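You operate a simulated robot arm through the tools that you are given. There is no shell and no other tool.

You run a simulated robot arm. Do the job below in one go: nothing can be reset, and whatever is moved stays where it is left.

## Task
Clear the field by magnet and lay the blue thick blank in its middle.
Fine: extraction button off first; magnet back where it lay. Set down upright: orange magnet sweeper.

It is judged by the outcome, as a careful person would: the job done as asked, and still so three seconds after it is handed in. It fails if anything else is knocked over, pushed out of place, dropped, spilled or broken.

## Robot
A 7-joint arm with a four-finger gripper, fixed in place. Base frame: the origin is on the floor under the middle of its stand, x ahead of it, y to its left, z up. Readings come in m, degrees, newtons and seconds.
It reaches about 1.223 m from its shoulder. Its first joint turns from -69.0 to 172.0 degrees. Payload 3.67 kg.
The tool frame sits at the grasp point between the pads (the TCP): z along the fingers, y along the line on which they close. The tips reach 0.028 m beyond it. The gripper opens to 0.112 m; its body begins 0.073 m behind the TCP.
Orientation is told as [roll, pitch, yaw] about the base's x, y, z axes, in that order, counted from this pose: with the fingers straight down and closing along the base's y, the tool's x points along the base's -x, its y along +y and its z along -z.

## Interface
- The arm moves only by the tool arm_command. Its argument "steps" is a list that holds one entry, the list of rows, each a list of 7 numbers: the shift along the base's x, y, z in units of 100 mm (1.0 is 100 mm), then the turn, a rotation vector about the base's x, y, z in units of 120 degrees (1.0 is 120 degrees), then the gripper command, from -1 (shut) to 1 (fully open), values between in proportion. In form: [[[dx, dy, dz, rx, ry, rz, gripper], ...]]. A call has 1 to 20 rows; each row is the pose to reach, as a shift and turn from the pose commanded when the call began. A call with a number of a shift or a turn outside -1 to 1 is refused whole. Each row takes 0.2 s and may step no farther than 0.05 m and 8.6 degrees from the row before; otherwise, or with a gripper value out of range, the whole call is refused. Where a pose cannot be reached the arm comes as near as it can. A force on the tool above 40 N (or 10 N above the force at the start of the call, whichever is more), or a blocked arm, ends the call early, and 0.2 s more pass. Each finger travels about 0.1025 m/s and halts on what it meets, pressing with about 43 N; the grip force reading is that of the motor and also rises with nothing between the fingers. The clock runs only during rows and for 0.2 s after the last one: add rows that repeat a pose to give the fingers time. The reply holds the time, the measured pose of the TCP, the force on the tool along the base axes, the opening and the grip force, in the units named above and with some noise, with the torque about the TCP (base axes, N m) and any sound that the robot's microphone picked up.
- Cameras (640 x 400 px; columns grow to the right, rows downward): "scene" is fixed at [0.4005, 0.5007, 1.4932]; the picture's right is [-0.89, -0.46, 0.00], its down [-0.25, 0.48, -0.84] and it looks along [0.38, -0.75, -0.54] (base axes); focal length 350 px, centre (320, 200). "wrist" rides on the gripper at [0.06, -0.018, -0.104] in the tool frame; the picture's right is [0.29, 0.96, 0.00], its down [-0.80, 0.24, -0.55] and it looks along [-0.53, 0.16, 0.83] (tool axes); focal length 234 px, centre (320, 200). There is no depth. A picture from a camera that has moved, and an enlarged one, comes with that camera's place and axes in the base frame and with its lens.
- grab_frame(camera): a new picture of that camera. It takes no simulated time.
- raise_lower(by): slides the trunk up (or, below 0, down) by that many m; the arm rides with it, the base frame stays. It gives what a move gives, with no picture.
- close_up(camera, box): a new picture of the part [left, top, right, bottom] of that camera's present view, enlarged. It takes no simulated time.
- close_job(): hands the job in; it is judged then, once.

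Nothing tells you positions but the pictures and the camera data. Unless the task says otherwise, let go and move clear before handing in.

The tools are called by a JSON object that holds its "method" and its "body". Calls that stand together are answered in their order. arm_command: Moves the arm, as the interface text tells. Its arguments: {"type":"object","properties":{"steps":{"type":"array","items":{"type":"array","items":{"type":"array","items":{"type":"number"}}}}},"required":["steps"]} The other tools are called the same way: raise_lower (by) moves the trunk up or down; grab_frame (camera) takes a picture; close_up (camera, box) takes an enlarged picture of a part of a camera's view; close_job () hands the job in.

At the start:

```text
time_s: 0.0
eef_pos: [0.4288, -0.5972, 1.0095]
tool_rot: [0.1, -0.1, -0.1]
ft_force: [-0.1, -0.5, -1.0]
ft_torque: [-0.03, -0.02, -0.01]
width: 0.1121
finger_force: 0.1
trunk travel left (down, up): [-0.525, 0.315]
```

scene: 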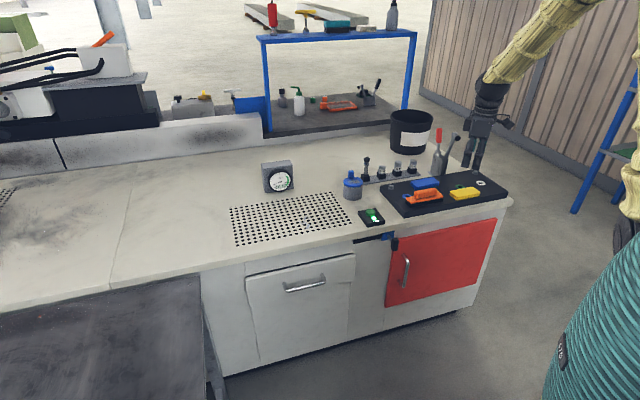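
wrist: 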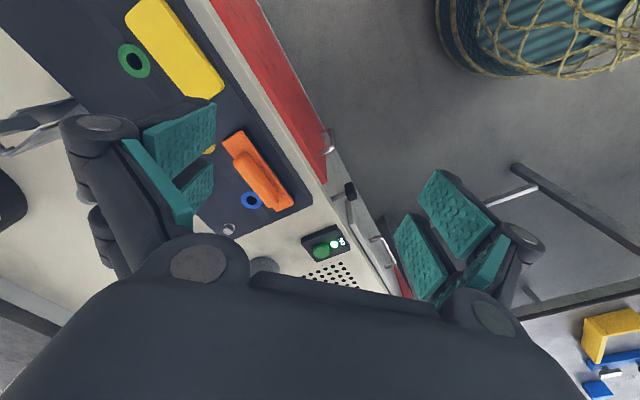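

I see a bench with a perforated field, a small black box with a green light (probably the extraction button), and a dark tray that holds an orange sweeper, a yellow block, a blue block and some rings. I'll look closer before moving anything.

{"method": "close_up", "body": {"camera": "scene", "box": [340, 150, 520, 260]}}

{"method": "close_up", "body": {"camera": "scene", "box": [220, 150, 400, 260]}}

{"method": "close_up", "body": {"camera": "wrist", "box": [100, 0, 400, 300]}}

{"method": "close_up", "body": {"camera": "scene", "box": [360, 90, 540, 210]}}

```text
3.56 times, centred on (430, 205) of scene
camera zoom: at [0.4005, 0.5007, 1.4932], right [-0.89, -0.46, 0.0], down [-0.25, 0.48, -0.84], along [0.38, -0.75, -0.54], focal length 1245 px, centre (-71, 182)
```

zoom: 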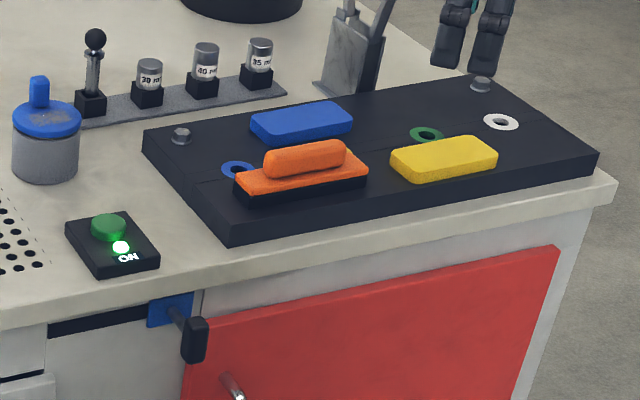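

```text
3.56 times, centred on (310, 205) of scene
camera zoom: at [0.4005, 0.5007, 1.4932], right [-0.89, -0.46, 0.0], down [-0.25, 0.48, -0.84], along [0.38, -0.75, -0.54], focal length 1245 px, centre (356, 182)
```

zoom: 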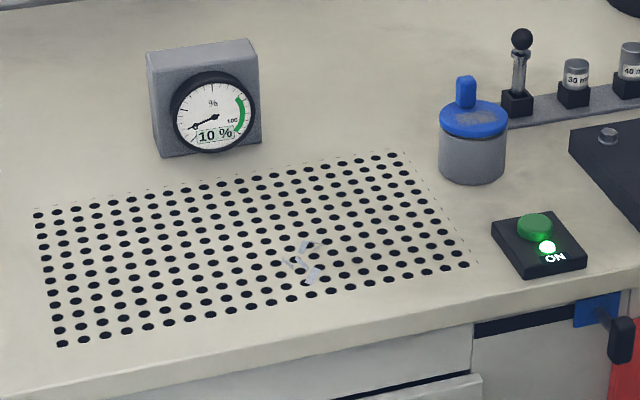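

```text
1.33 times, centred on (250, 150) of wrist
camera zoom: at [0.3679, -0.6143, 1.1141], right [-0.29, 0.96, 0.0], down [0.8, 0.24, 0.55], along [0.53, 0.16, -0.83], focal length 312 px, centre (413, 267)
```

zoom: 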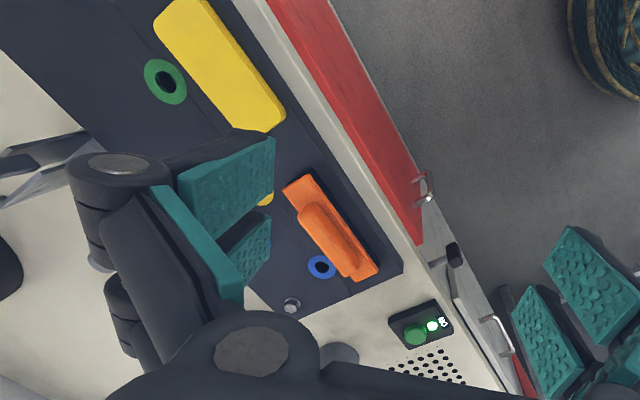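

```text
3.33 times, centred on (450, 150) of scene
camera zoom: at [0.4005, 0.5007, 1.4932], right [-0.89, -0.46, 0.0], down [-0.25, 0.48, -0.84], along [0.38, -0.75, -0.54], focal length 1167 px, centre (-113, 367)
```

zoom: 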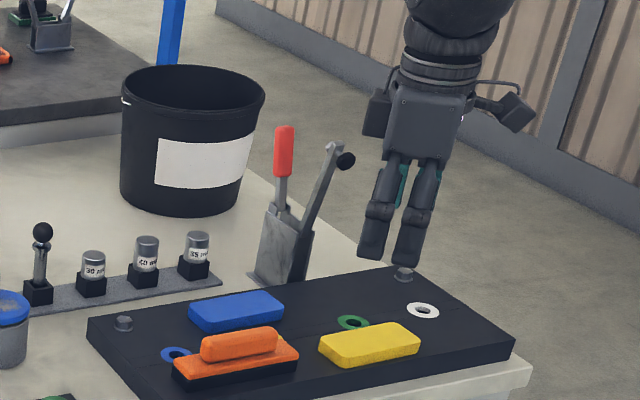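

The bench is turned about 45° to the base. By triangulation the button is near (0.71, -0.51, 0.77), the sweeper near (0.55, -0.65) and the field centre near (0.97, -0.39). I'll zoom in on the chips, the gauge and the blanks.

{"method": "close_up", "body": {"camera": "scene", "box": [280, 205, 340, 242]}}

{"method": "close_up", "body": {"camera": "scene", "box": [255, 155, 305, 197]}}

{"method": "close_up", "body": {"camera": "scene", "box": [395, 170, 455, 210]}}

{"method": "close_up", "body": {"camera": "scene", "box": [445, 170, 505, 210]}}

{"method": "close_up", "body": {"camera": "scene", "box": [350, 200, 410, 255]}}

{"method": "close_up", "body": {"camera": "scene", "box": [225, 185, 365, 260]}}

```text
10.67 times, centred on (310, 224) of scene
camera zoom: at [0.4005, 0.5007, 1.4932], right [-0.89, -0.46, 0.0], down [-0.25, 0.48, -0.84], along [0.38, -0.75, -0.54], focal length 3734 px, centre (427, -51)
```

zoom: 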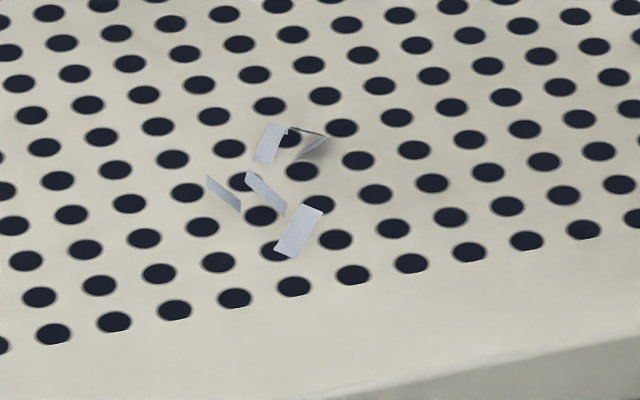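

```text
9.52 times, centred on (280, 176) of scene
camera zoom: at [0.4005, 0.5007, 1.4932], right [-0.89, -0.46, 0.0], down [-0.25, 0.48, -0.84], along [0.38, -0.75, -0.54], focal length 3334 px, centre (701, 429)
```

zoom: 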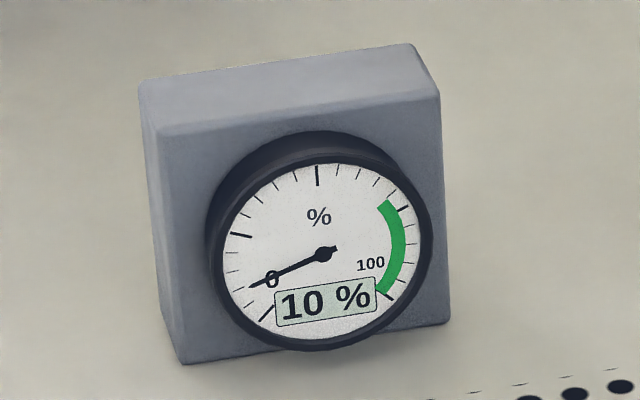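

```text
10.00 times, centred on (425, 190) of scene
camera zoom: at [0.4005, 0.5007, 1.4932], right [-0.89, -0.46, 0.0], down [-0.25, 0.48, -0.84], along [0.38, -0.75, -0.54], focal length 3501 px, centre (-730, 300)
```

zoom: 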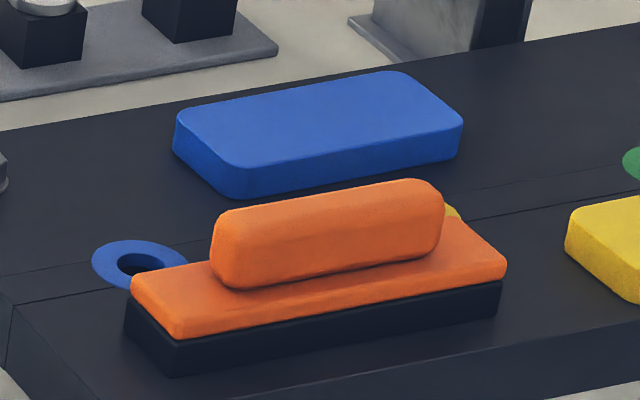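

```text
10.00 times, centred on (475, 190) of scene
camera zoom: at [0.4005, 0.5007, 1.4932], right [-0.89, -0.46, 0.0], down [-0.25, 0.48, -0.84], along [0.38, -0.75, -0.54], focal length 3501 px, centre (-1230, 300)
```

zoom: 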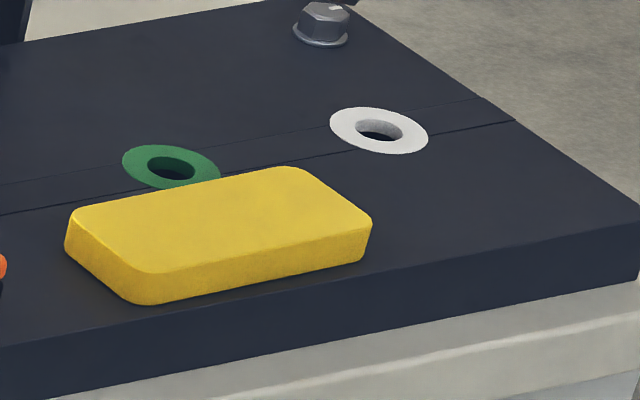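

```text
7.27 times, centred on (380, 228) of scene
camera zoom: at [0.4005, 0.5007, 1.4932], right [-0.89, -0.46, 0.0], down [-0.25, 0.48, -0.84], along [0.38, -0.75, -0.54], focal length 2546 px, centre (-116, 0)
```

zoom: 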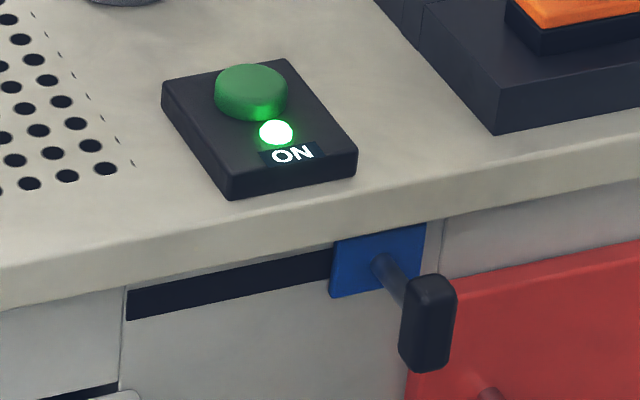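

```text
4.57 times, centred on (295, 222) of scene
camera zoom: at [0.4005, 0.5007, 1.4932], right [-0.89, -0.46, 0.0], down [-0.25, 0.48, -0.84], along [0.38, -0.75, -0.54], focal length 1600 px, centre (434, 97)
```

zoom: 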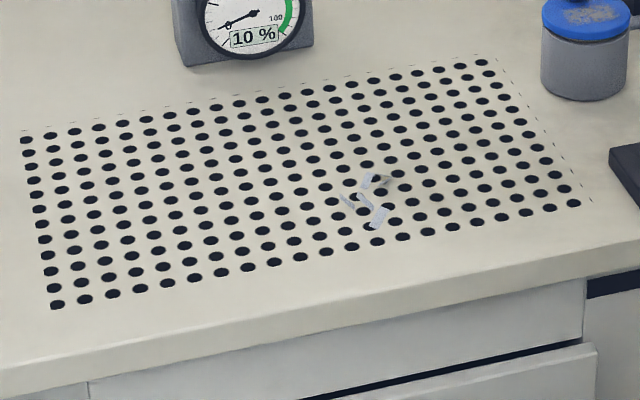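

The extraction unit shows ON with the gauge at 10 %. A few thin metal chips lie on the field near (0.90, -0.375). I'll first turn the gripper about 43° to match the bench, shut it, and move toward the button while staying high.

{"method": "arm_command", "body": {"steps": [[[0.16, 0.08, 0, 0, 0, 0.06, -1], [0.33, 0.16, 0, 0, 0, 0.12, -1], [0.5, 0.25, 0, 0, 0, 0.18, -1], [0.66, 0.33, 0, 0, 0, 0.24, -1], [0.83, 0.41, 0, 0, 0, 0.3, -1], [1.0, 0.5, 0, 0, 0, 0.358, -1]]]}}

```text
time_s: 1.4
eef_pos: [0.5287, -0.5495, 1.0084]
tool_rot: [0.0, -0.1, 43.0]
ft_force: [-0.7, -0.3, 0.2]
ft_torque: [0.02, -0.01, 0.0]
width: 0.0
finger_force: 35.6
trunk travel left (down, up): [-0.525, 0.315]
```

{"method": "grab_frame", "body": {"camera": "wrist"}}

{"method": "grab_frame", "body": {"camera": "scene"}}

```text
taken
camera wrist: at [0.4973, -0.6021, 1.1127], right [-0.86, 0.5, 0.0], down [0.42, 0.72, 0.56], along [0.28, 0.48, -0.83], focal length 234 px, centre (320, 200)
```

wrist: 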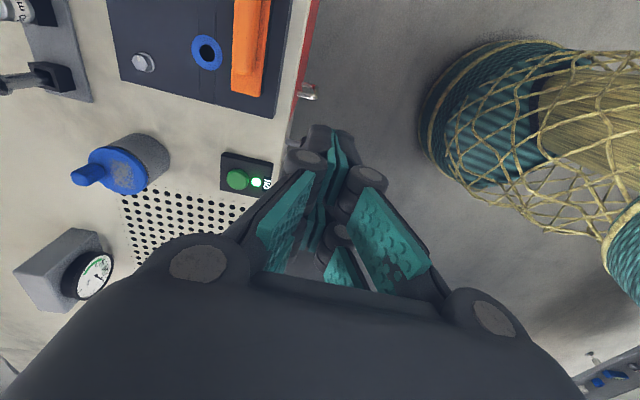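

```text
taken
```

scene: 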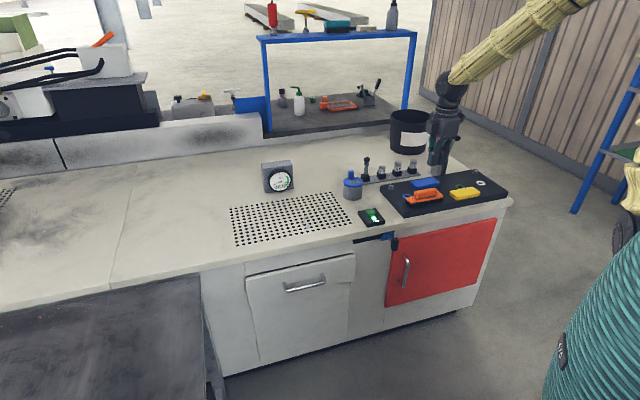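

{"method": "close_up", "body": {"camera": "wrist", "box": [220, 110, 460, 310]}}

{"method": "close_up", "body": {"camera": "scene", "box": [410, 60, 490, 190]}}

```text
2.00 times, centred on (340, 210) of wrist
camera zoom: at [0.4973, -0.6021, 1.1127], right [-0.86, 0.5, 0.0], down [0.42, 0.72, 0.56], along [0.28, 0.48, -0.83], focal length 468 px, centre (280, 180)
```

zoom: 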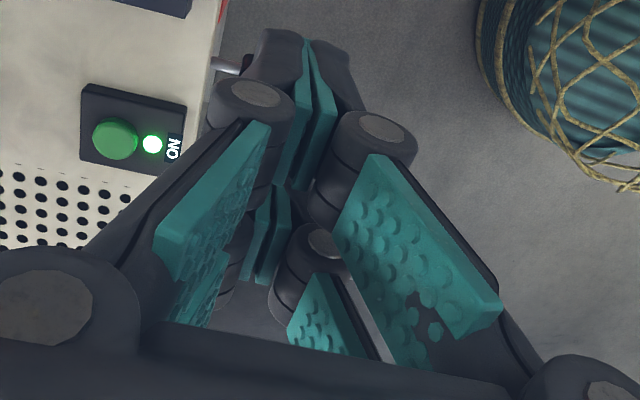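

```text
3.08 times, centred on (450, 125) of scene
camera zoom: at [0.4005, 0.5007, 1.4932], right [-0.89, -0.46, 0.0], down [-0.25, 0.48, -0.84], along [0.38, -0.75, -0.54], focal length 1077 px, centre (-80, 431)
```

zoom: 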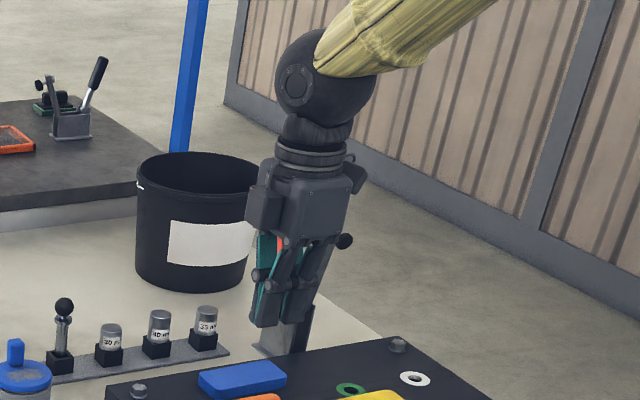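

The closed fingers form two pairs, offset about 16 mm either side of the tool centre along tool x. I'll move above the button and refine its position from the wrist view.

{"method": "arm_command", "body": {"steps": [[[0.25, 0.07, -0.1, 0, 0, 0, -1], [0.5, 0.14, -0.2, 0, 0, 0, -1], [0.75, 0.2, -0.3, 0, 0, 0, -1], [0.9, 0.27, -0.4, 0, 0, 0, -1]]]}}

{"method": "grab_frame", "body": {"camera": "wrist"}}

```text
time_s: 2.4
eef_pos: [0.6196, -0.5213, 0.9693]
tool_rot: [0.0, -0.1, 42.9]
ft_force: [-0.5, 0.9, 1.2]
ft_torque: [-0.01, 0.0, 0.0]
width: 0.0
finger_force: 35.8
trunk travel left (down, up): [-0.525, 0.315]
```

```text
taken
camera wrist: at [0.5883, -0.5754, 1.0737], right [-0.86, 0.51, 0.0], down [0.42, 0.72, 0.55], along [0.28, 0.48, -0.83], focal length 234 px, centre (320, 200)
```

wrist: 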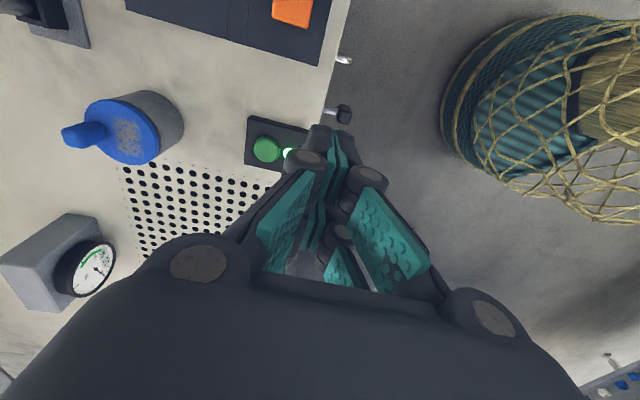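

The button is confirmed at about (0.711, -0.507). I'll move above it with one finger pair over its centre.

{"method": "arm_command", "body": {"steps": [[[0.3, 0.08, -0.2, 0, 0, 0, -1], [0.6, 0.16, -0.5, 0, 0, 0, -1], [0.85, 0.22, -0.8, 0, 0, 0, -1], [1.0, 0.25, -1.0, 0, 0, 0, -1], [1.0, 0.25, -1.0, 0, 0, 0, -1]]]}}

{"method": "grab_frame", "body": {"camera": "wrist"}}

{"method": "close_up", "body": {"camera": "scene", "box": [320, 140, 430, 240]}}

```text
time_s: 3.6
eef_pos: [0.7175, -0.4963, 0.8702]
tool_rot: [0.0, -0.1, 42.9]
ft_force: [-0.1, 0.4, -0.2]
ft_torque: [-0.03, -0.02, -0.01]
width: 0.0
finger_force: 35.4
trunk travel left (down, up): [-0.525, 0.315]
```

```text
taken
camera wrist: at [0.6863, -0.5502, 0.974], right [-0.86, 0.51, 0.0], down [0.42, 0.72, 0.56], along [0.28, 0.48, -0.83], focal length 234 px, centre (320, 200)
```

wrist: 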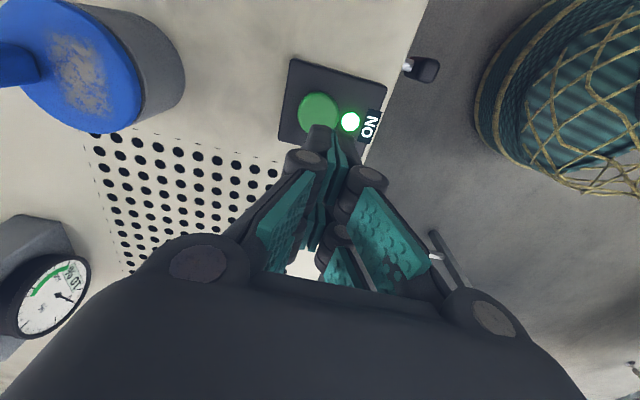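

```text
4.00 times, centred on (375, 190) of scene
camera zoom: at [0.4005, 0.5007, 1.4932], right [-0.89, -0.46, 0.0], down [-0.25, 0.48, -0.84], along [0.38, -0.75, -0.54], focal length 1400 px, centre (100, 240)
```

zoom: 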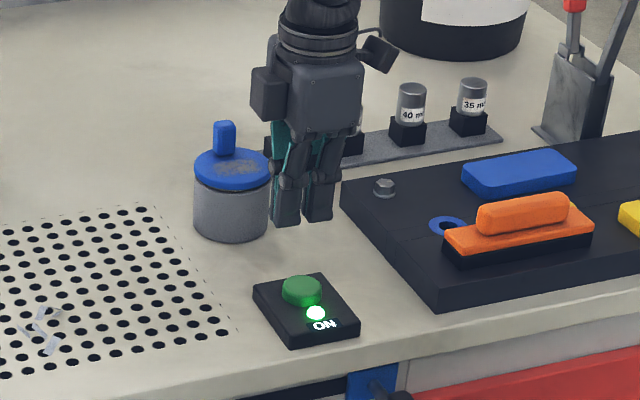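

The fingertip is well aligned with the button. I'll lower to just above it.

{"method": "arm_command", "body": {"steps": [[[0.05, -0.01, -0.2, 0, 0, 0, -1], [0.05, -0.01, -0.4, 0, 0, 0, -1], [0.05, -0.01, -0.55, 0, 0, 0, -1], [0.05, -0.01, -0.62, 0, 0, 0, -1], [0.05, -0.01, -0.66, 0, 0, 0, -1]]]}}

{"method": "grab_frame", "body": {"camera": "wrist"}}

{"method": "close_up", "body": {"camera": "scene", "box": [330, 170, 410, 240]}}

```text
time_s: 4.8
eef_pos: [0.7211, -0.4951, 0.8038]
tool_rot: [0.0, 0.0, 42.9]
ft_force: [0.6, -0.4, -0.3]
ft_torque: [0.02, 0.0, 0.02]
width: 0.0
finger_force: 35.0
trunk travel left (down, up): [-0.525, 0.315]
```

```text
taken
camera wrist: at [0.6906, -0.5494, 0.9075], right [-0.86, 0.51, 0.0], down [0.42, 0.72, 0.56], along [0.28, 0.48, -0.83], focal length 234 px, centre (320, 200)
```

wrist: 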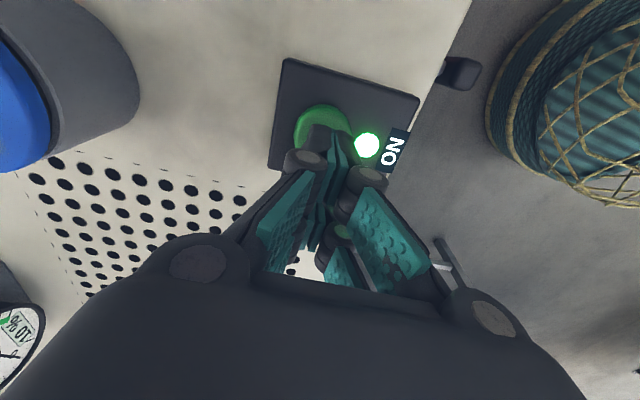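

```text
5.71 times, centred on (370, 205) of scene
camera zoom: at [0.4005, 0.5007, 1.4932], right [-0.89, -0.46, 0.0], down [-0.25, 0.48, -0.84], along [0.38, -0.75, -0.54], focal length 2001 px, centre (34, 171)
```

zoom: 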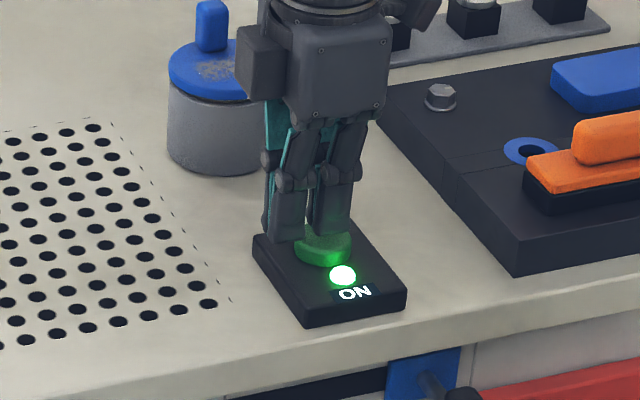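

{"method": "arm_command", "body": {"steps": [[[0, 0, -0.03, 0, 0, 0, -1], [0, 0, -0.06, 0, 0, 0, -1], [0, 0, -0.09, 0, 0, 0, -1]]]}}

{"method": "close_up", "body": {"camera": "scene", "box": [330, 170, 410, 240]}}

```text
time_s: 5.6
eef_pos: [0.7217, -0.496, 0.7948]
tool_rot: [0.0, -0.1, 42.9]
ft_force: [0.3, -0.6, 0.2]
ft_torque: [-0.01, 0.0, 0.0]
width: 0.0
finger_force: 35.5
trunk travel left (down, up): [-0.525, 0.315]
```

```text
5.71 times, centred on (370, 205) of scene
camera zoom: at [0.4005, 0.5007, 1.4932], right [-0.89, -0.46, 0.0], down [-0.25, 0.48, -0.84], along [0.38, -0.75, -0.54], focal length 2001 px, centre (34, 171)
```

zoom: 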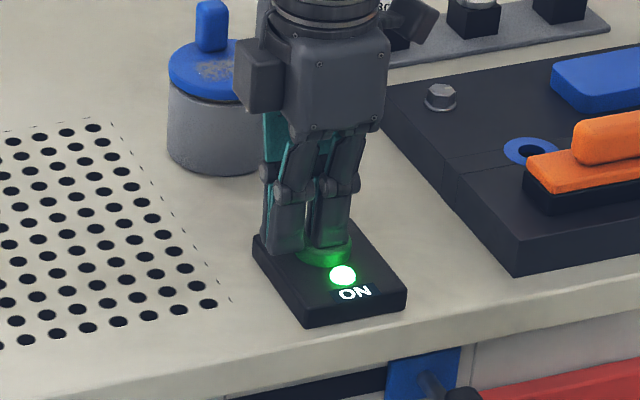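

{"method": "arm_command", "body": {"steps": [[[0, 0, -0.015, 0, 0, 0, -1], [0, 0, -0.03, 0, 0, 0, -1], [0, 0, -0.045, 0, 0, 0, -1]]]}}

{"method": "close_up", "body": {"camera": "scene", "box": [330, 170, 410, 240]}}

```text
time_s: 6.4
eef_pos: [0.7211, -0.4948, 0.7909]
tool_rot: [0.0, -0.2, 42.9]
ft_force: [-1.6, -0.6, 2.3]
ft_torque: [-0.03, 0.05, -0.02]
width: 0.0
finger_force: 36.1
trunk travel left (down, up): [-0.525, 0.315]
heard: click
```

```text
5.71 times, centred on (370, 205) of scene
camera zoom: at [0.4005, 0.5007, 1.4932], right [-0.89, -0.46, 0.0], down [-0.25, 0.48, -0.84], along [0.38, -0.75, -0.54], focal length 2001 px, centre (34, 171)
```

zoom: 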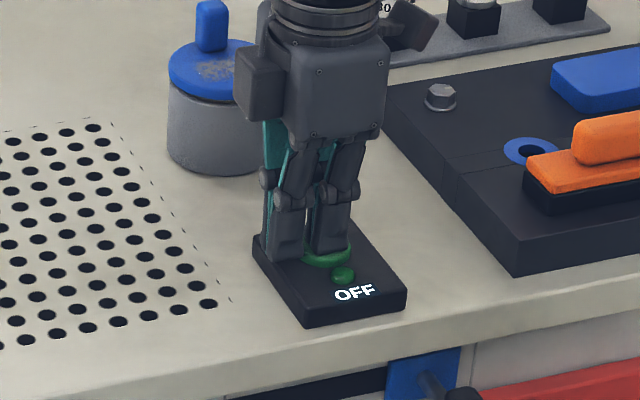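

I heard a click and the unit now reads OFF. I'll back straight up and check that it stays off.

{"method": "arm_command", "body": {"steps": [[[0, 0, 0.1, 0, 0, 0, -1], [0, 0, 0.4, 0, 0, 0, -1], [0, 0, 0.8, 0, 0, 0, -1], [0, 0, 1.0, 0, 0, 0, -1]]]}}

{"method": "arm_command", "body": {"steps": [[[0, 0, 0.4, 0, 0, 0, 0], [-0.1, 0, 0.8, 0, 0, 0, 1], [-0.4, -0.1, 0.8, 0, 0, 0, 1], [-0.8, -0.3, 0.8, 0, 0, 0, 1], [-1.0, -0.5, 0.8, 0, 0, 0, 1]]]}}

{"method": "grab_frame", "body": {"camera": "wrist"}}

{"method": "close_up", "body": {"camera": "scene", "box": [220, 140, 400, 260]}}

```text
time_s: 7.4
eef_pos: [0.7209, -0.4957, 0.8911]
tool_rot: [0.0, -0.1, 42.9]
ft_force: [0.1, -0.7, -0.5]
ft_torque: [-0.03, -0.04, -0.01]
width: 0.0
finger_force: 35.4
trunk travel left (down, up): [-0.525, 0.315]
```

```text
time_s: 8.6
eef_pos: [0.6213, -0.546, 0.9692]
tool_rot: [0.1, -0.2, 42.9]
ft_force: [0.0, 0.5, 0.1]
ft_torque: [-0.01, -0.03, 0.01]
width: 0.1119
finger_force: 0.0
trunk travel left (down, up): [-0.525, 0.315]
```

```text
taken
camera wrist: at [0.5899, -0.6, 1.0734], right [-0.86, 0.5, 0.0], down [0.42, 0.72, 0.56], along [0.28, 0.48, -0.83], focal length 234 px, centre (320, 200)
```

wrist: 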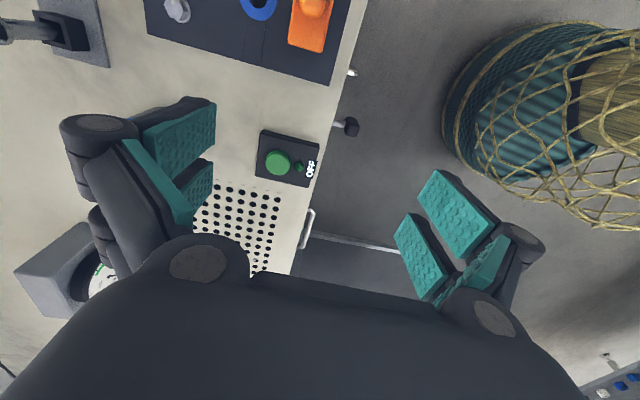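

```text
3.33 times, centred on (310, 200) of scene
camera zoom: at [0.4005, 0.5007, 1.4932], right [-0.89, -0.46, 0.0], down [-0.25, 0.48, -0.84], along [0.38, -0.75, -0.54], focal length 1167 px, centre (353, 200)
```

zoom: 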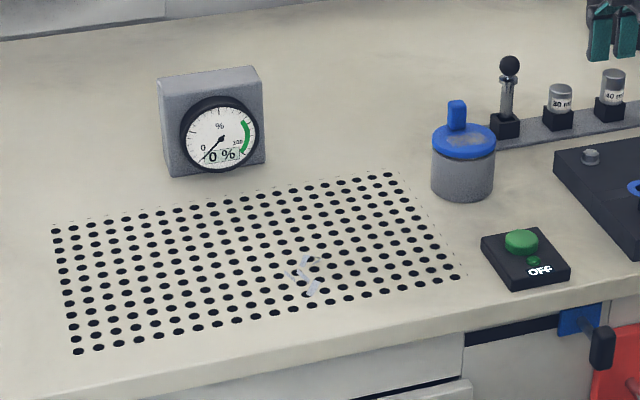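

The extraction is off and the gauge shows 0 %. Next I'll go above the orange sweeper with the gripper open and measure its pose.

{"method": "arm_command", "body": {"steps": [[[-0.2, -0.3, 0, 0, 0, 0, 1], [-0.45, -0.6, 0, 0, 0, 0, 1], [-0.7, -0.9, 0, 0, 0, 0, 1], [-0.7, -1.0, 0, 0, 0, 0, 1]]]}}

{"method": "grab_frame", "body": {"camera": "wrist"}}

{"method": "close_up", "body": {"camera": "wrist", "box": [200, 0, 400, 180]}}

```text
time_s: 9.6
eef_pos: [0.552, -0.6457, 0.9711]
tool_rot: [0.1, 0.0, 42.9]
ft_force: [-1.1, -0.4, -0.1]
ft_torque: [-0.03, 0.02, -0.01]
width: 0.112
finger_force: 0.1
trunk travel left (down, up): [-0.525, 0.315]
```

```text
taken
camera wrist: at [0.521, -0.6986, 1.0749], right [-0.86, 0.5, 0.0], down [0.42, 0.72, 0.55], along [0.28, 0.48, -0.83], focal length 234 px, centre (320, 200)
```

wrist: 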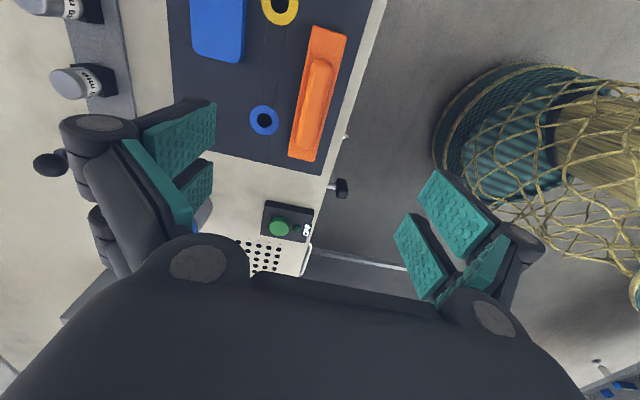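

```text
2.22 times, centred on (300, 90) of wrist
camera zoom: at [0.521, -0.6986, 1.0749], right [-0.86, 0.5, 0.0], down [0.42, 0.72, 0.55], along [0.28, 0.48, -0.83], focal length 520 px, centre (364, 444)
```

zoom: 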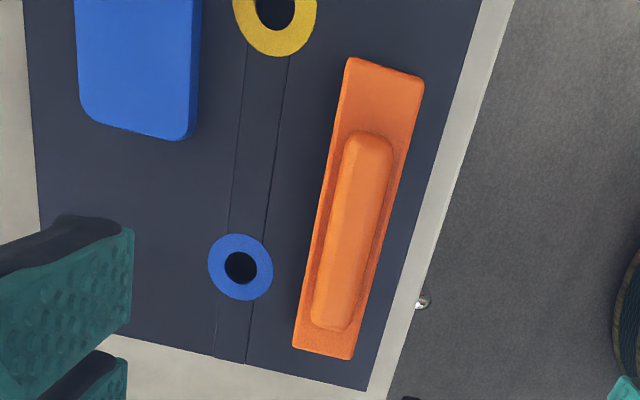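

The sweeper's centre is about (0.555, -0.6545). Its long axis is about 46° from x and the handle is about 21 mm wide. I'll align to it, narrow the gripper to about 70 mm and come partway down.

{"method": "arm_command", "body": {"steps": [[[0.02, -0.04, -0.1, 0, 0, 0.013, 0.25], [0.035, -0.085, -0.3, 0, 0, 0.026, 0.25], [0.035, -0.085, -0.5, 0, 0, 0.026, 0.25], [0.035, -0.085, -0.7, 0, 0, 0.026, 0.25], [0.035, -0.085, -0.8, 0, 0, 0.026, 0.25]]]}}

{"method": "grab_frame", "body": {"camera": "wrist"}}

{"method": "close_up", "body": {"camera": "wrist", "box": [200, 0, 440, 220]}}

{"method": "close_up", "body": {"camera": "scene", "box": [385, 130, 475, 215]}}

```text
time_s: 10.8
eef_pos: [0.5548, -0.6554, 0.8897]
tool_rot: [0.0, -0.1, 46.1]
ft_force: [0.0, -0.3, 0.1]
ft_torque: [0.0, 0.01, -0.01]
width: 0.0703
finger_force: 0.1
trunk travel left (down, up): [-0.525, 0.315]
```

```text
taken
camera wrist: at [0.5282, -0.7104, 0.9951], right [-0.89, 0.46, 0.0], down [0.38, 0.74, 0.56], along [0.25, 0.49, -0.83], focal length 234 px, centre (320, 200)
```

wrist: 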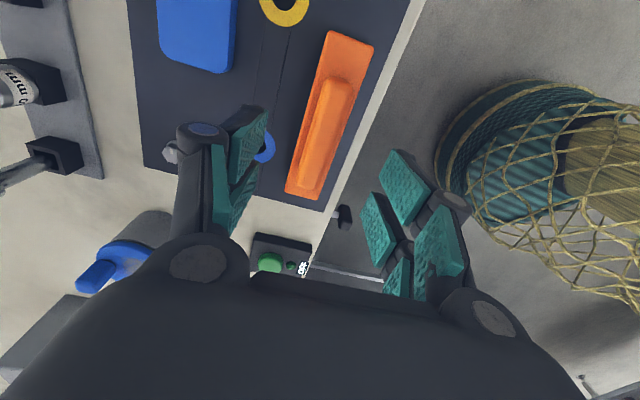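

```text
1.82 times, centred on (320, 110) of wrist
camera zoom: at [0.5282, -0.7104, 0.9951], right [-0.89, 0.46, 0.0], down [0.38, 0.74, 0.56], along [0.25, 0.49, -0.83], focal length 426 px, centre (320, 364)
```

zoom: 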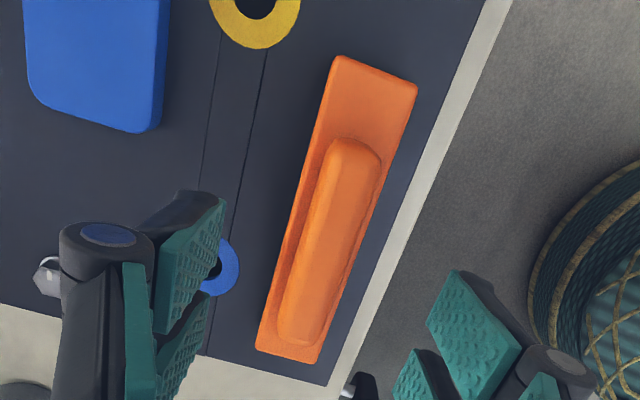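

```text
4.71 times, centred on (430, 172) of scene
camera zoom: at [0.4005, 0.5007, 1.4932], right [-0.89, -0.46, 0.0], down [-0.25, 0.48, -0.84], along [0.38, -0.75, -0.54], focal length 1648 px, centre (-198, 329)
```

zoom: 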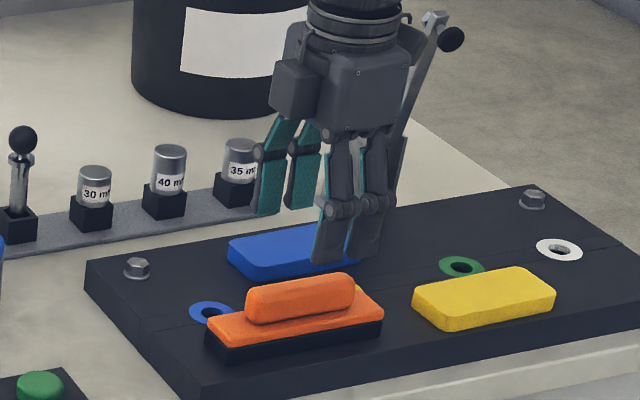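

The gripper is aligned with the handle. I'll descend in stages and check the fingertip clearance over the base plate.

{"method": "arm_command", "body": {"steps": [[[-0.01, -0.005, -0.15, 0, 0, 0, 0.25], [-0.01, -0.005, -0.3, 0, 0, 0, 0.25], [-0.01, -0.005, -0.4, 0, 0, 0, 0.25], [-0.01, -0.005, -0.4, 0, 0, 0, 0.25]]]}}

{"method": "grab_frame", "body": {"camera": "wrist"}}

{"method": "close_up", "body": {"camera": "scene", "box": [395, 150, 455, 210]}}

```text
time_s: 11.8
eef_pos: [0.5553, -0.6565, 0.8511]
tool_rot: [-0.1, -0.1, 46.0]
ft_force: [0.4, -0.3, 0.0]
ft_torque: [0.03, -0.01, -0.04]
width: 0.0699
finger_force: 0.1
trunk travel left (down, up): [-0.525, 0.315]
```

```text
taken
camera wrist: at [0.5272, -0.7103, 0.956], right [-0.89, 0.46, 0.0], down [0.38, 0.74, 0.56], along [0.25, 0.49, -0.83], focal length 234 px, centre (320, 200)
```

wrist: 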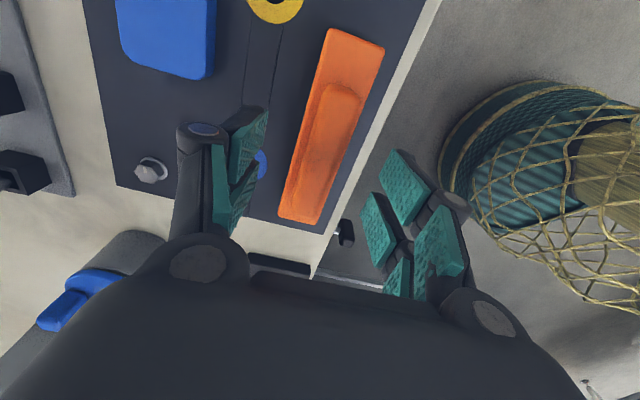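

```text
6.67 times, centred on (425, 180) of scene
camera zoom: at [0.4005, 0.5007, 1.4932], right [-0.89, -0.46, 0.0], down [-0.25, 0.48, -0.84], along [0.38, -0.75, -0.54], focal length 2334 px, centre (-380, 333)
```

zoom: 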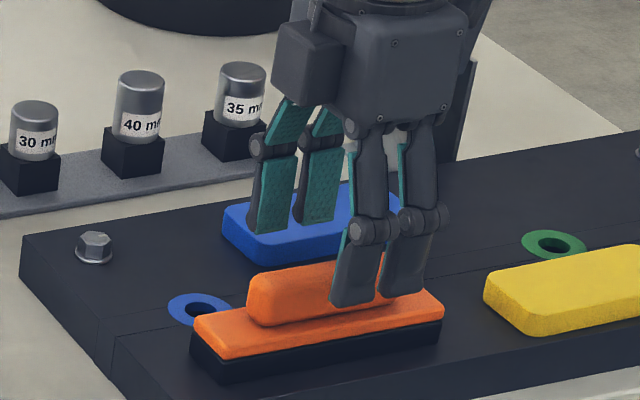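

The tips are now level with the handle top, and the plate is about 25 mm lower. I'll descend about 20 mm more and check again.

{"method": "arm_command", "body": {"steps": [[[0.02, 0.02, -0.07, 0, 0, 0, 0.25], [0.02, 0.02, -0.14, 0, 0, 0, 0.25], [0.02, 0.02, -0.2, 0, 0, 0, 0.25], [0.02, 0.02, -0.2, 0, 0, 0, 0.25]]]}}

{"method": "close_up", "body": {"camera": "wrist", "box": [160, 0, 480, 300]}}

{"method": "close_up", "body": {"camera": "scene", "box": [395, 150, 455, 210]}}

```text
time_s: 12.8
eef_pos: [0.5576, -0.6536, 0.8302]
tool_rot: [-0.1, -0.1, 46.0]
ft_force: [-0.9, 0.1, -0.6]
ft_torque: [-0.03, 0.02, 0.01]
width: 0.0698
finger_force: 0.1
trunk travel left (down, up): [-0.525, 0.315]
```

```text
1.33 times, centred on (320, 150) of wrist
camera zoom: at [0.5291, -0.7088, 0.9352], right [-0.89, 0.46, 0.0], down [0.38, 0.74, 0.56], along [0.25, 0.49, -0.83], focal length 312 px, centre (320, 267)
```

zoom: 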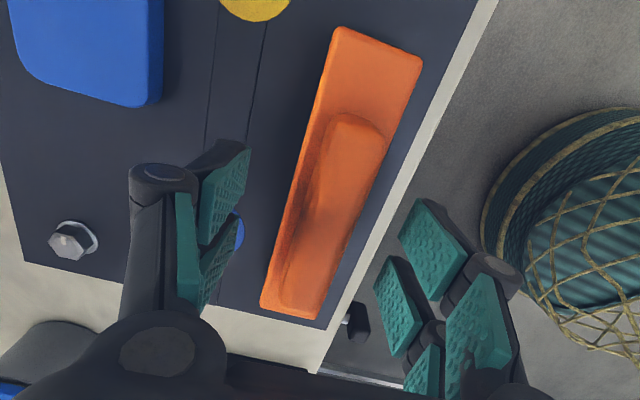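

```text
6.67 times, centred on (425, 180) of scene
camera zoom: at [0.4005, 0.5007, 1.4932], right [-0.89, -0.46, 0.0], down [-0.25, 0.48, -0.84], along [0.38, -0.75, -0.54], focal length 2334 px, centre (-380, 333)
```

zoom: 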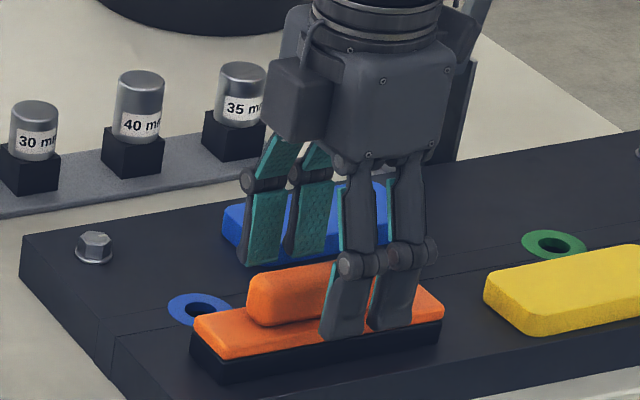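

The tips sit about 6–8 mm above the plate, on both sides of the handle. I'll go 3 mm lower and close on the handle.

{"method": "arm_command", "body": {"steps": [[[0, 0, -0.03, 0, 0, 0, 0.25], [0, 0, -0.03, 0, 0, 0, -0.2], [0, 0, -0.03, 0, 0, 0, -0.6], [0, 0, -0.03, 0, 0, 0, -1], [0, 0, -0.03, 0, 0, 0, -1], [0, 0, -0.03, 0, 0, 0, -1]]]}}

{"method": "close_up", "body": {"camera": "wrist", "box": [160, 0, 480, 300]}}

{"method": "close_up", "body": {"camera": "scene", "box": [395, 150, 455, 210]}}

```text
time_s: 14.2
eef_pos: [0.5578, -0.654, 0.8278]
tool_rot: [0.0, -0.1, 46.0]
ft_force: [-0.2, 0.6, 0.4]
ft_torque: [0.0, -0.05, -0.04]
width: 0.0217
finger_force: 42.8
trunk travel left (down, up): [-0.525, 0.315]
```

```text
1.33 times, centred on (320, 150) of wrist
camera zoom: at [0.5295, -0.7091, 0.9326], right [-0.89, 0.46, 0.0], down [0.38, 0.74, 0.56], along [0.25, 0.49, -0.83], focal length 312 px, centre (320, 267)
```

zoom: 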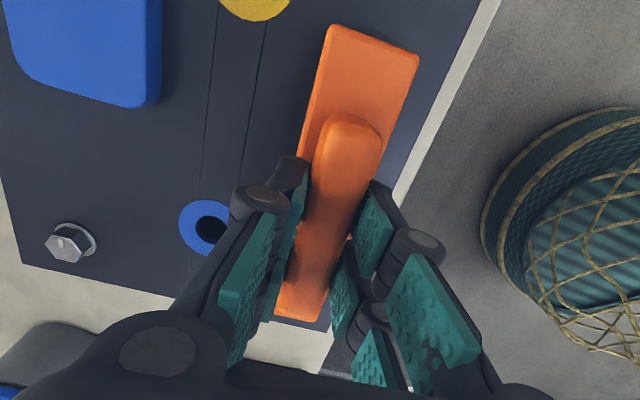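

```text
6.67 times, centred on (425, 180) of scene
camera zoom: at [0.4005, 0.5007, 1.4932], right [-0.89, -0.46, 0.0], down [-0.25, 0.48, -0.84], along [0.38, -0.75, -0.54], focal length 2334 px, centre (-380, 333)
```

zoom: 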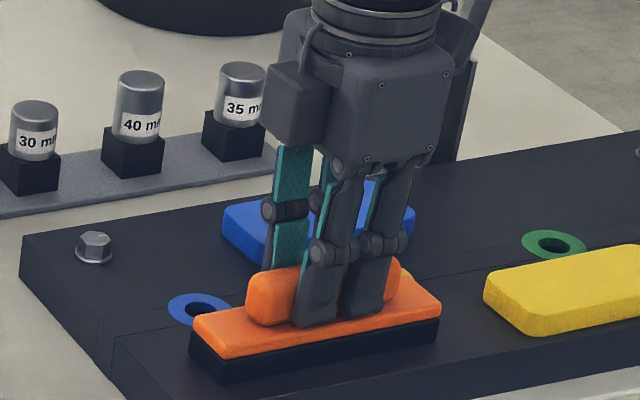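

The handle is gripped at 21.7 mm. I'll lift straight up and check that the sweeper comes along cleanly.

{"method": "arm_command", "body": {"steps": [[[0, 0, 0.05, 0, 0, 0, -1], [0, 0, 0.2, 0, 0, 0, -1], [0, 0, 0.45, 0, 0, 0, -1], [0, 0, 0.75, 0, 0, 0, -1], [0, 0, 1.0, 0, 0, 0, -1]]]}}

{"method": "grab_frame", "body": {"camera": "scene"}}

{"method": "close_up", "body": {"camera": "scene", "box": [385, 130, 475, 215]}}

```text
time_s: 15.4
eef_pos: [0.5575, -0.6536, 0.9285]
tool_rot: [-0.1, 0.0, 46.0]
ft_force: [-0.5, -0.1, -0.1]
ft_torque: [-0.04, -0.01, -0.01]
width: 0.0001
finger_force: 36.3
trunk travel left (down, up): [-0.525, 0.315]
```

```text
taken
```

scene: 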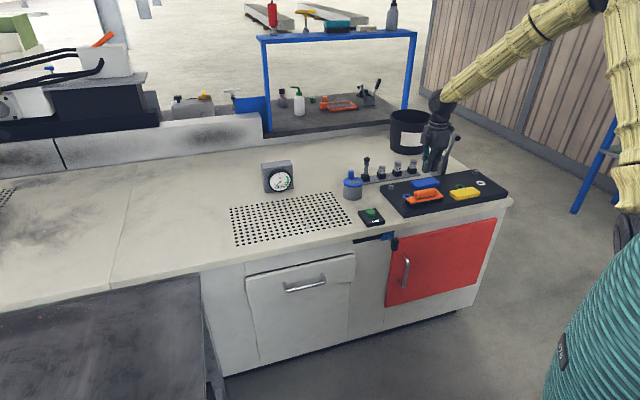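

```text
4.71 times, centred on (430, 172) of scene
camera zoom: at [0.4005, 0.5007, 1.4932], right [-0.89, -0.46, 0.0], down [-0.25, 0.48, -0.84], along [0.38, -0.75, -0.54], focal length 1648 px, centre (-198, 329)
```

zoom: 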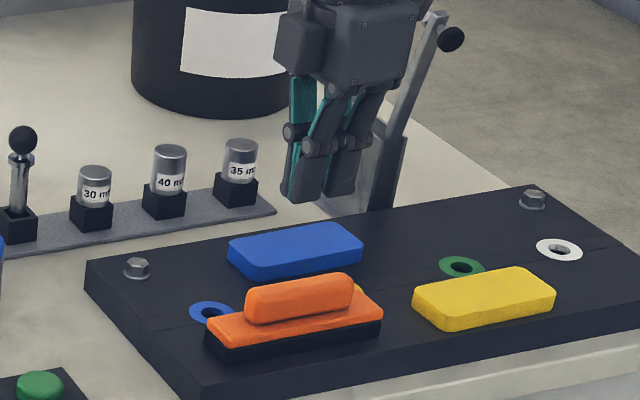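

The fingers slid off the handle and the sweeper did not move. I need either a deeper grip, or the magnet is clinging to the tray. I'll go back down slightly deeper, regrip and lift in small increments while watching the force.

{"method": "arm_command", "body": {"steps": [[[0, 0, 0, 0, 0, 0, 0.0], [0, 0, 0, 0, 0, 0, 0.25], [0, 0, -0.3, 0, 0, 0, 0.25], [0, 0, -0.6, 0, 0, 0, 0.25], [0, 0, -0.85, 0, 0, 0, 0.25], [0, 0, -1.0, 0, 0, 0, 0.25]]]}}

{"method": "arm_command", "body": {"steps": [[[0, 0, -0.02, 0, 0, 0, 0.0], [0, 0, -0.04, 0, 0, 0, -0.4], [0, 0, -0.04, 0, 0, 0, -0.4]]]}}

{"method": "close_up", "body": {"camera": "wrist", "box": [160, 0, 480, 300]}}

{"method": "close_up", "body": {"camera": "scene", "box": [395, 150, 455, 210]}}

```text
time_s: 16.8
eef_pos: [0.5565, -0.6529, 0.8252]
tool_rot: [0.0, -0.1, 46.1]
ft_force: [-0.5, -0.1, 0.2]
ft_torque: [0.03, 0.0, 0.04]
width: 0.0701
finger_force: 0.0
trunk travel left (down, up): [-0.525, 0.315]
```

```text
time_s: 17.6
eef_pos: [0.557, -0.6531, 0.8226]
tool_rot: [0.0, 0.0, 46.0]
ft_force: [-2.3, -1.4, 4.3]
ft_torque: [-0.06, 0.16, 0.01]
width: 0.0344
finger_force: 0.4
trunk travel left (down, up): [-0.525, 0.315]
```

```text
1.33 times, centred on (320, 150) of wrist
camera zoom: at [0.5287, -0.7082, 0.9275], right [-0.89, 0.46, 0.0], down [0.38, 0.74, 0.56], along [0.25, 0.49, -0.83], focal length 312 px, centre (320, 267)
```

zoom: 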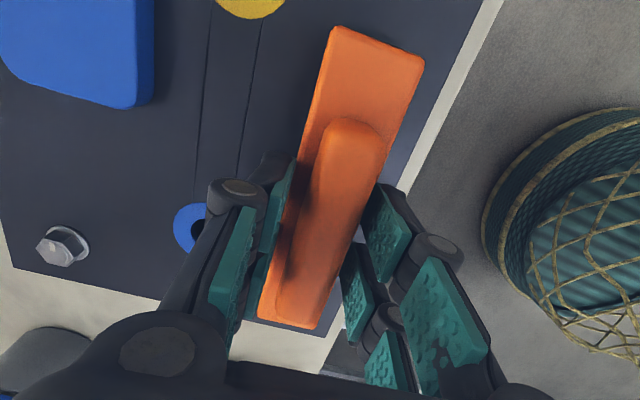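

```text
6.67 times, centred on (425, 180) of scene
camera zoom: at [0.4005, 0.5007, 1.4932], right [-0.89, -0.46, 0.0], down [-0.25, 0.48, -0.84], along [0.38, -0.75, -0.54], focal length 2334 px, centre (-380, 333)
```

zoom: 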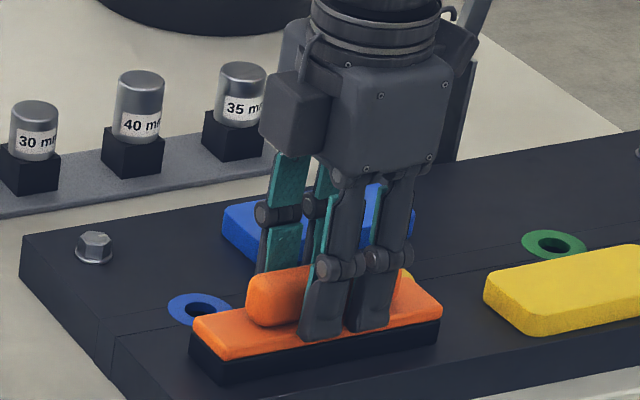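

The tips now touch the plate lightly at z ≈ 0.795, so this is the deepest possible grip. I'll raise 1 mm, close fully and test the lift in small steps.

{"method": "arm_command", "body": {"steps": [[[0, 0, 0.01, 0, 0, 0, -0.4], [0, 0, 0.01, 0, 0, 0, -0.8], [0, 0, 0.01, 0, 0, 0, -1], [0, 0, 0.01, 0, 0, 0, -1], [0, 0, 0.01, 0, 0, 0, -1]]]}}

{"method": "arm_command", "body": {"steps": [[[0, 0, 0.01, 0, 0, 0, -1], [0, 0, 0.02, 0, 0, 0, -1], [0, 0, 0.02, 0, 0, 0, -1]]]}}

{"method": "close_up", "body": {"camera": "scene", "box": [395, 150, 455, 210]}}

```text
time_s: 18.8
eef_pos: [0.5577, -0.6534, 0.8239]
tool_rot: [0.0, -0.1, 46.0]
ft_force: [0.1, 0.0, 0.3]
ft_torque: [0.06, -0.05, 0.05]
width: 0.0215
finger_force: 42.6
trunk travel left (down, up): [-0.525, 0.315]
```

```text
time_s: 19.6
eef_pos: [0.5567, -0.653, 0.8245]
tool_rot: [0.1, -0.1, 46.1]
ft_force: [-0.5, 0.1, -3.0]
ft_torque: [-0.01, 0.02, 0.03]
width: 0.0219
finger_force: 42.7
trunk travel left (down, up): [-0.525, 0.315]
```

```text
6.67 times, centred on (425, 180) of scene
camera zoom: at [0.4005, 0.5007, 1.4932], right [-0.89, -0.46, 0.0], down [-0.25, 0.48, -0.84], along [0.38, -0.75, -0.54], focal length 2334 px, centre (-380, 333)
```

zoom: 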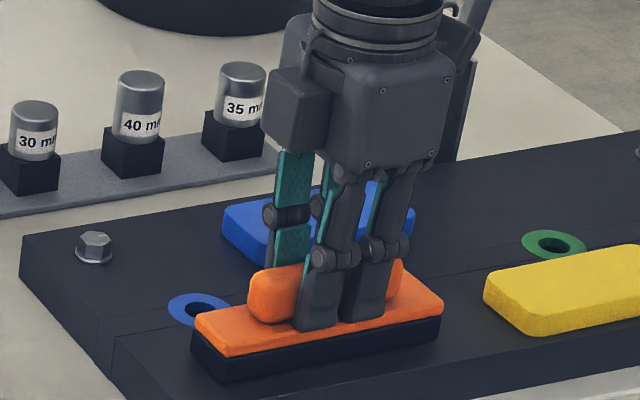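

{"method": "arm_command", "body": {"steps": [[[0, 0, 0.01, 0, 0, 0, -1], [0, 0, 0.02, 0, 0, 0, -1], [0, 0, 0.03, 0, 0, 0, -1], [0, 0, 0.04, 0, 0, 0, -1]]]}}

{"method": "close_up", "body": {"camera": "scene", "box": [395, 150, 455, 210]}}

```text
time_s: 20.6
eef_pos: [0.5565, -0.6542, 0.8301]
tool_rot: [0.0, 0.0, 46.1]
ft_force: [-0.5, -0.3, -4.4]
ft_torque: [0.0, 0.04, 0.02]
width: 0.0218
finger_force: 42.8
trunk travel left (down, up): [-0.525, 0.315]
```

```text
6.67 times, centred on (425, 180) of scene
camera zoom: at [0.4005, 0.5007, 1.4932], right [-0.89, -0.46, 0.0], down [-0.25, 0.48, -0.84], along [0.38, -0.75, -0.54], focal length 2334 px, centre (-380, 333)
```

zoom: 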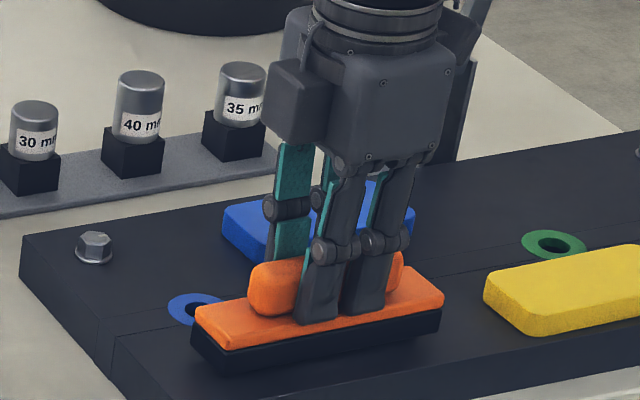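

It holds this time at about 0.43 kg. I'll lift gently and check for slip.

{"method": "arm_command", "body": {"steps": [[[0, 0, 0.05, 0, 0, 0, -1], [0, 0, 0.12, 0, 0, 0, -1], [0, 0, 0.2, 0, 0, 0, -1], [0, 0, 0.3, 0, 0, 0, -1], [0, 0, 0.4, 0, 0, 0, -1], [0, 0, 0.5, 0, 0, 0, -1], [0, 0, 0.6, 0, 0, 0, -1], [0, 0, 0.7, 0, 0, 0, -1], [0, 0, 0.74, 0, 0, 0, -1]]]}}

{"method": "close_up", "body": {"camera": "scene", "box": [385, 120, 475, 215]}}

{"method": "close_up", "body": {"camera": "wrist", "box": [160, 0, 480, 300]}}

```text
time_s: 22.6
eef_pos: [0.5564, -0.6529, 0.9042]
tool_rot: [0.1, -0.1, 46.0]
ft_force: [-0.6, 1.0, -2.8]
ft_torque: [0.0, 0.04, -0.06]
width: 0.0217
finger_force: 42.7
trunk travel left (down, up): [-0.525, 0.315]
```

```text
4.21 times, centred on (430, 168) of scene
camera zoom: at [0.4005, 0.5007, 1.4932], right [-0.89, -0.46, 0.0], down [-0.25, 0.48, -0.84], along [0.38, -0.75, -0.54], focal length 1474 px, centre (-143, 337)
```

zoom: 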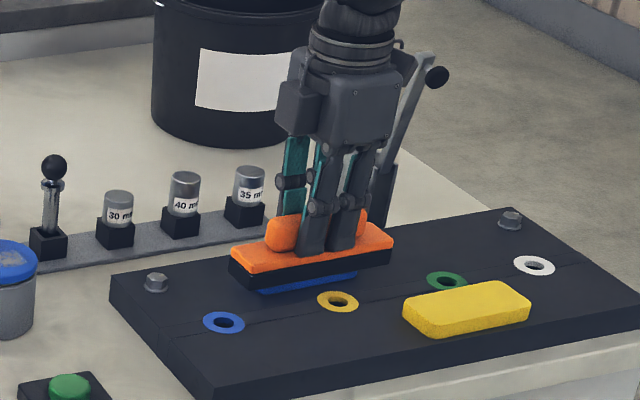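

```text
1.33 times, centred on (320, 150) of wrist
camera zoom: at [0.5293, -0.7083, 1.0082], right [-0.89, 0.46, 0.0], down [0.38, 0.74, 0.56], along [0.25, 0.49, -0.83], focal length 312 px, centre (320, 267)
```

zoom: 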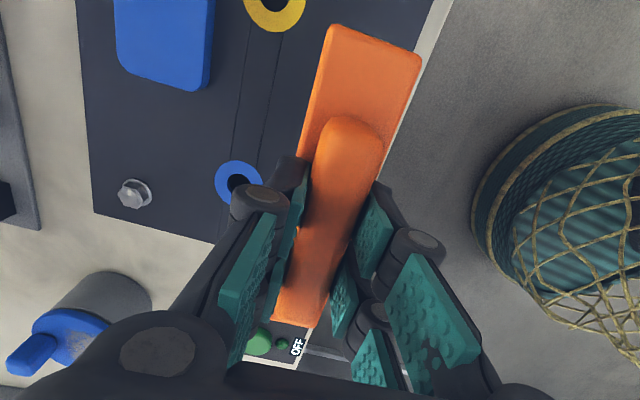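

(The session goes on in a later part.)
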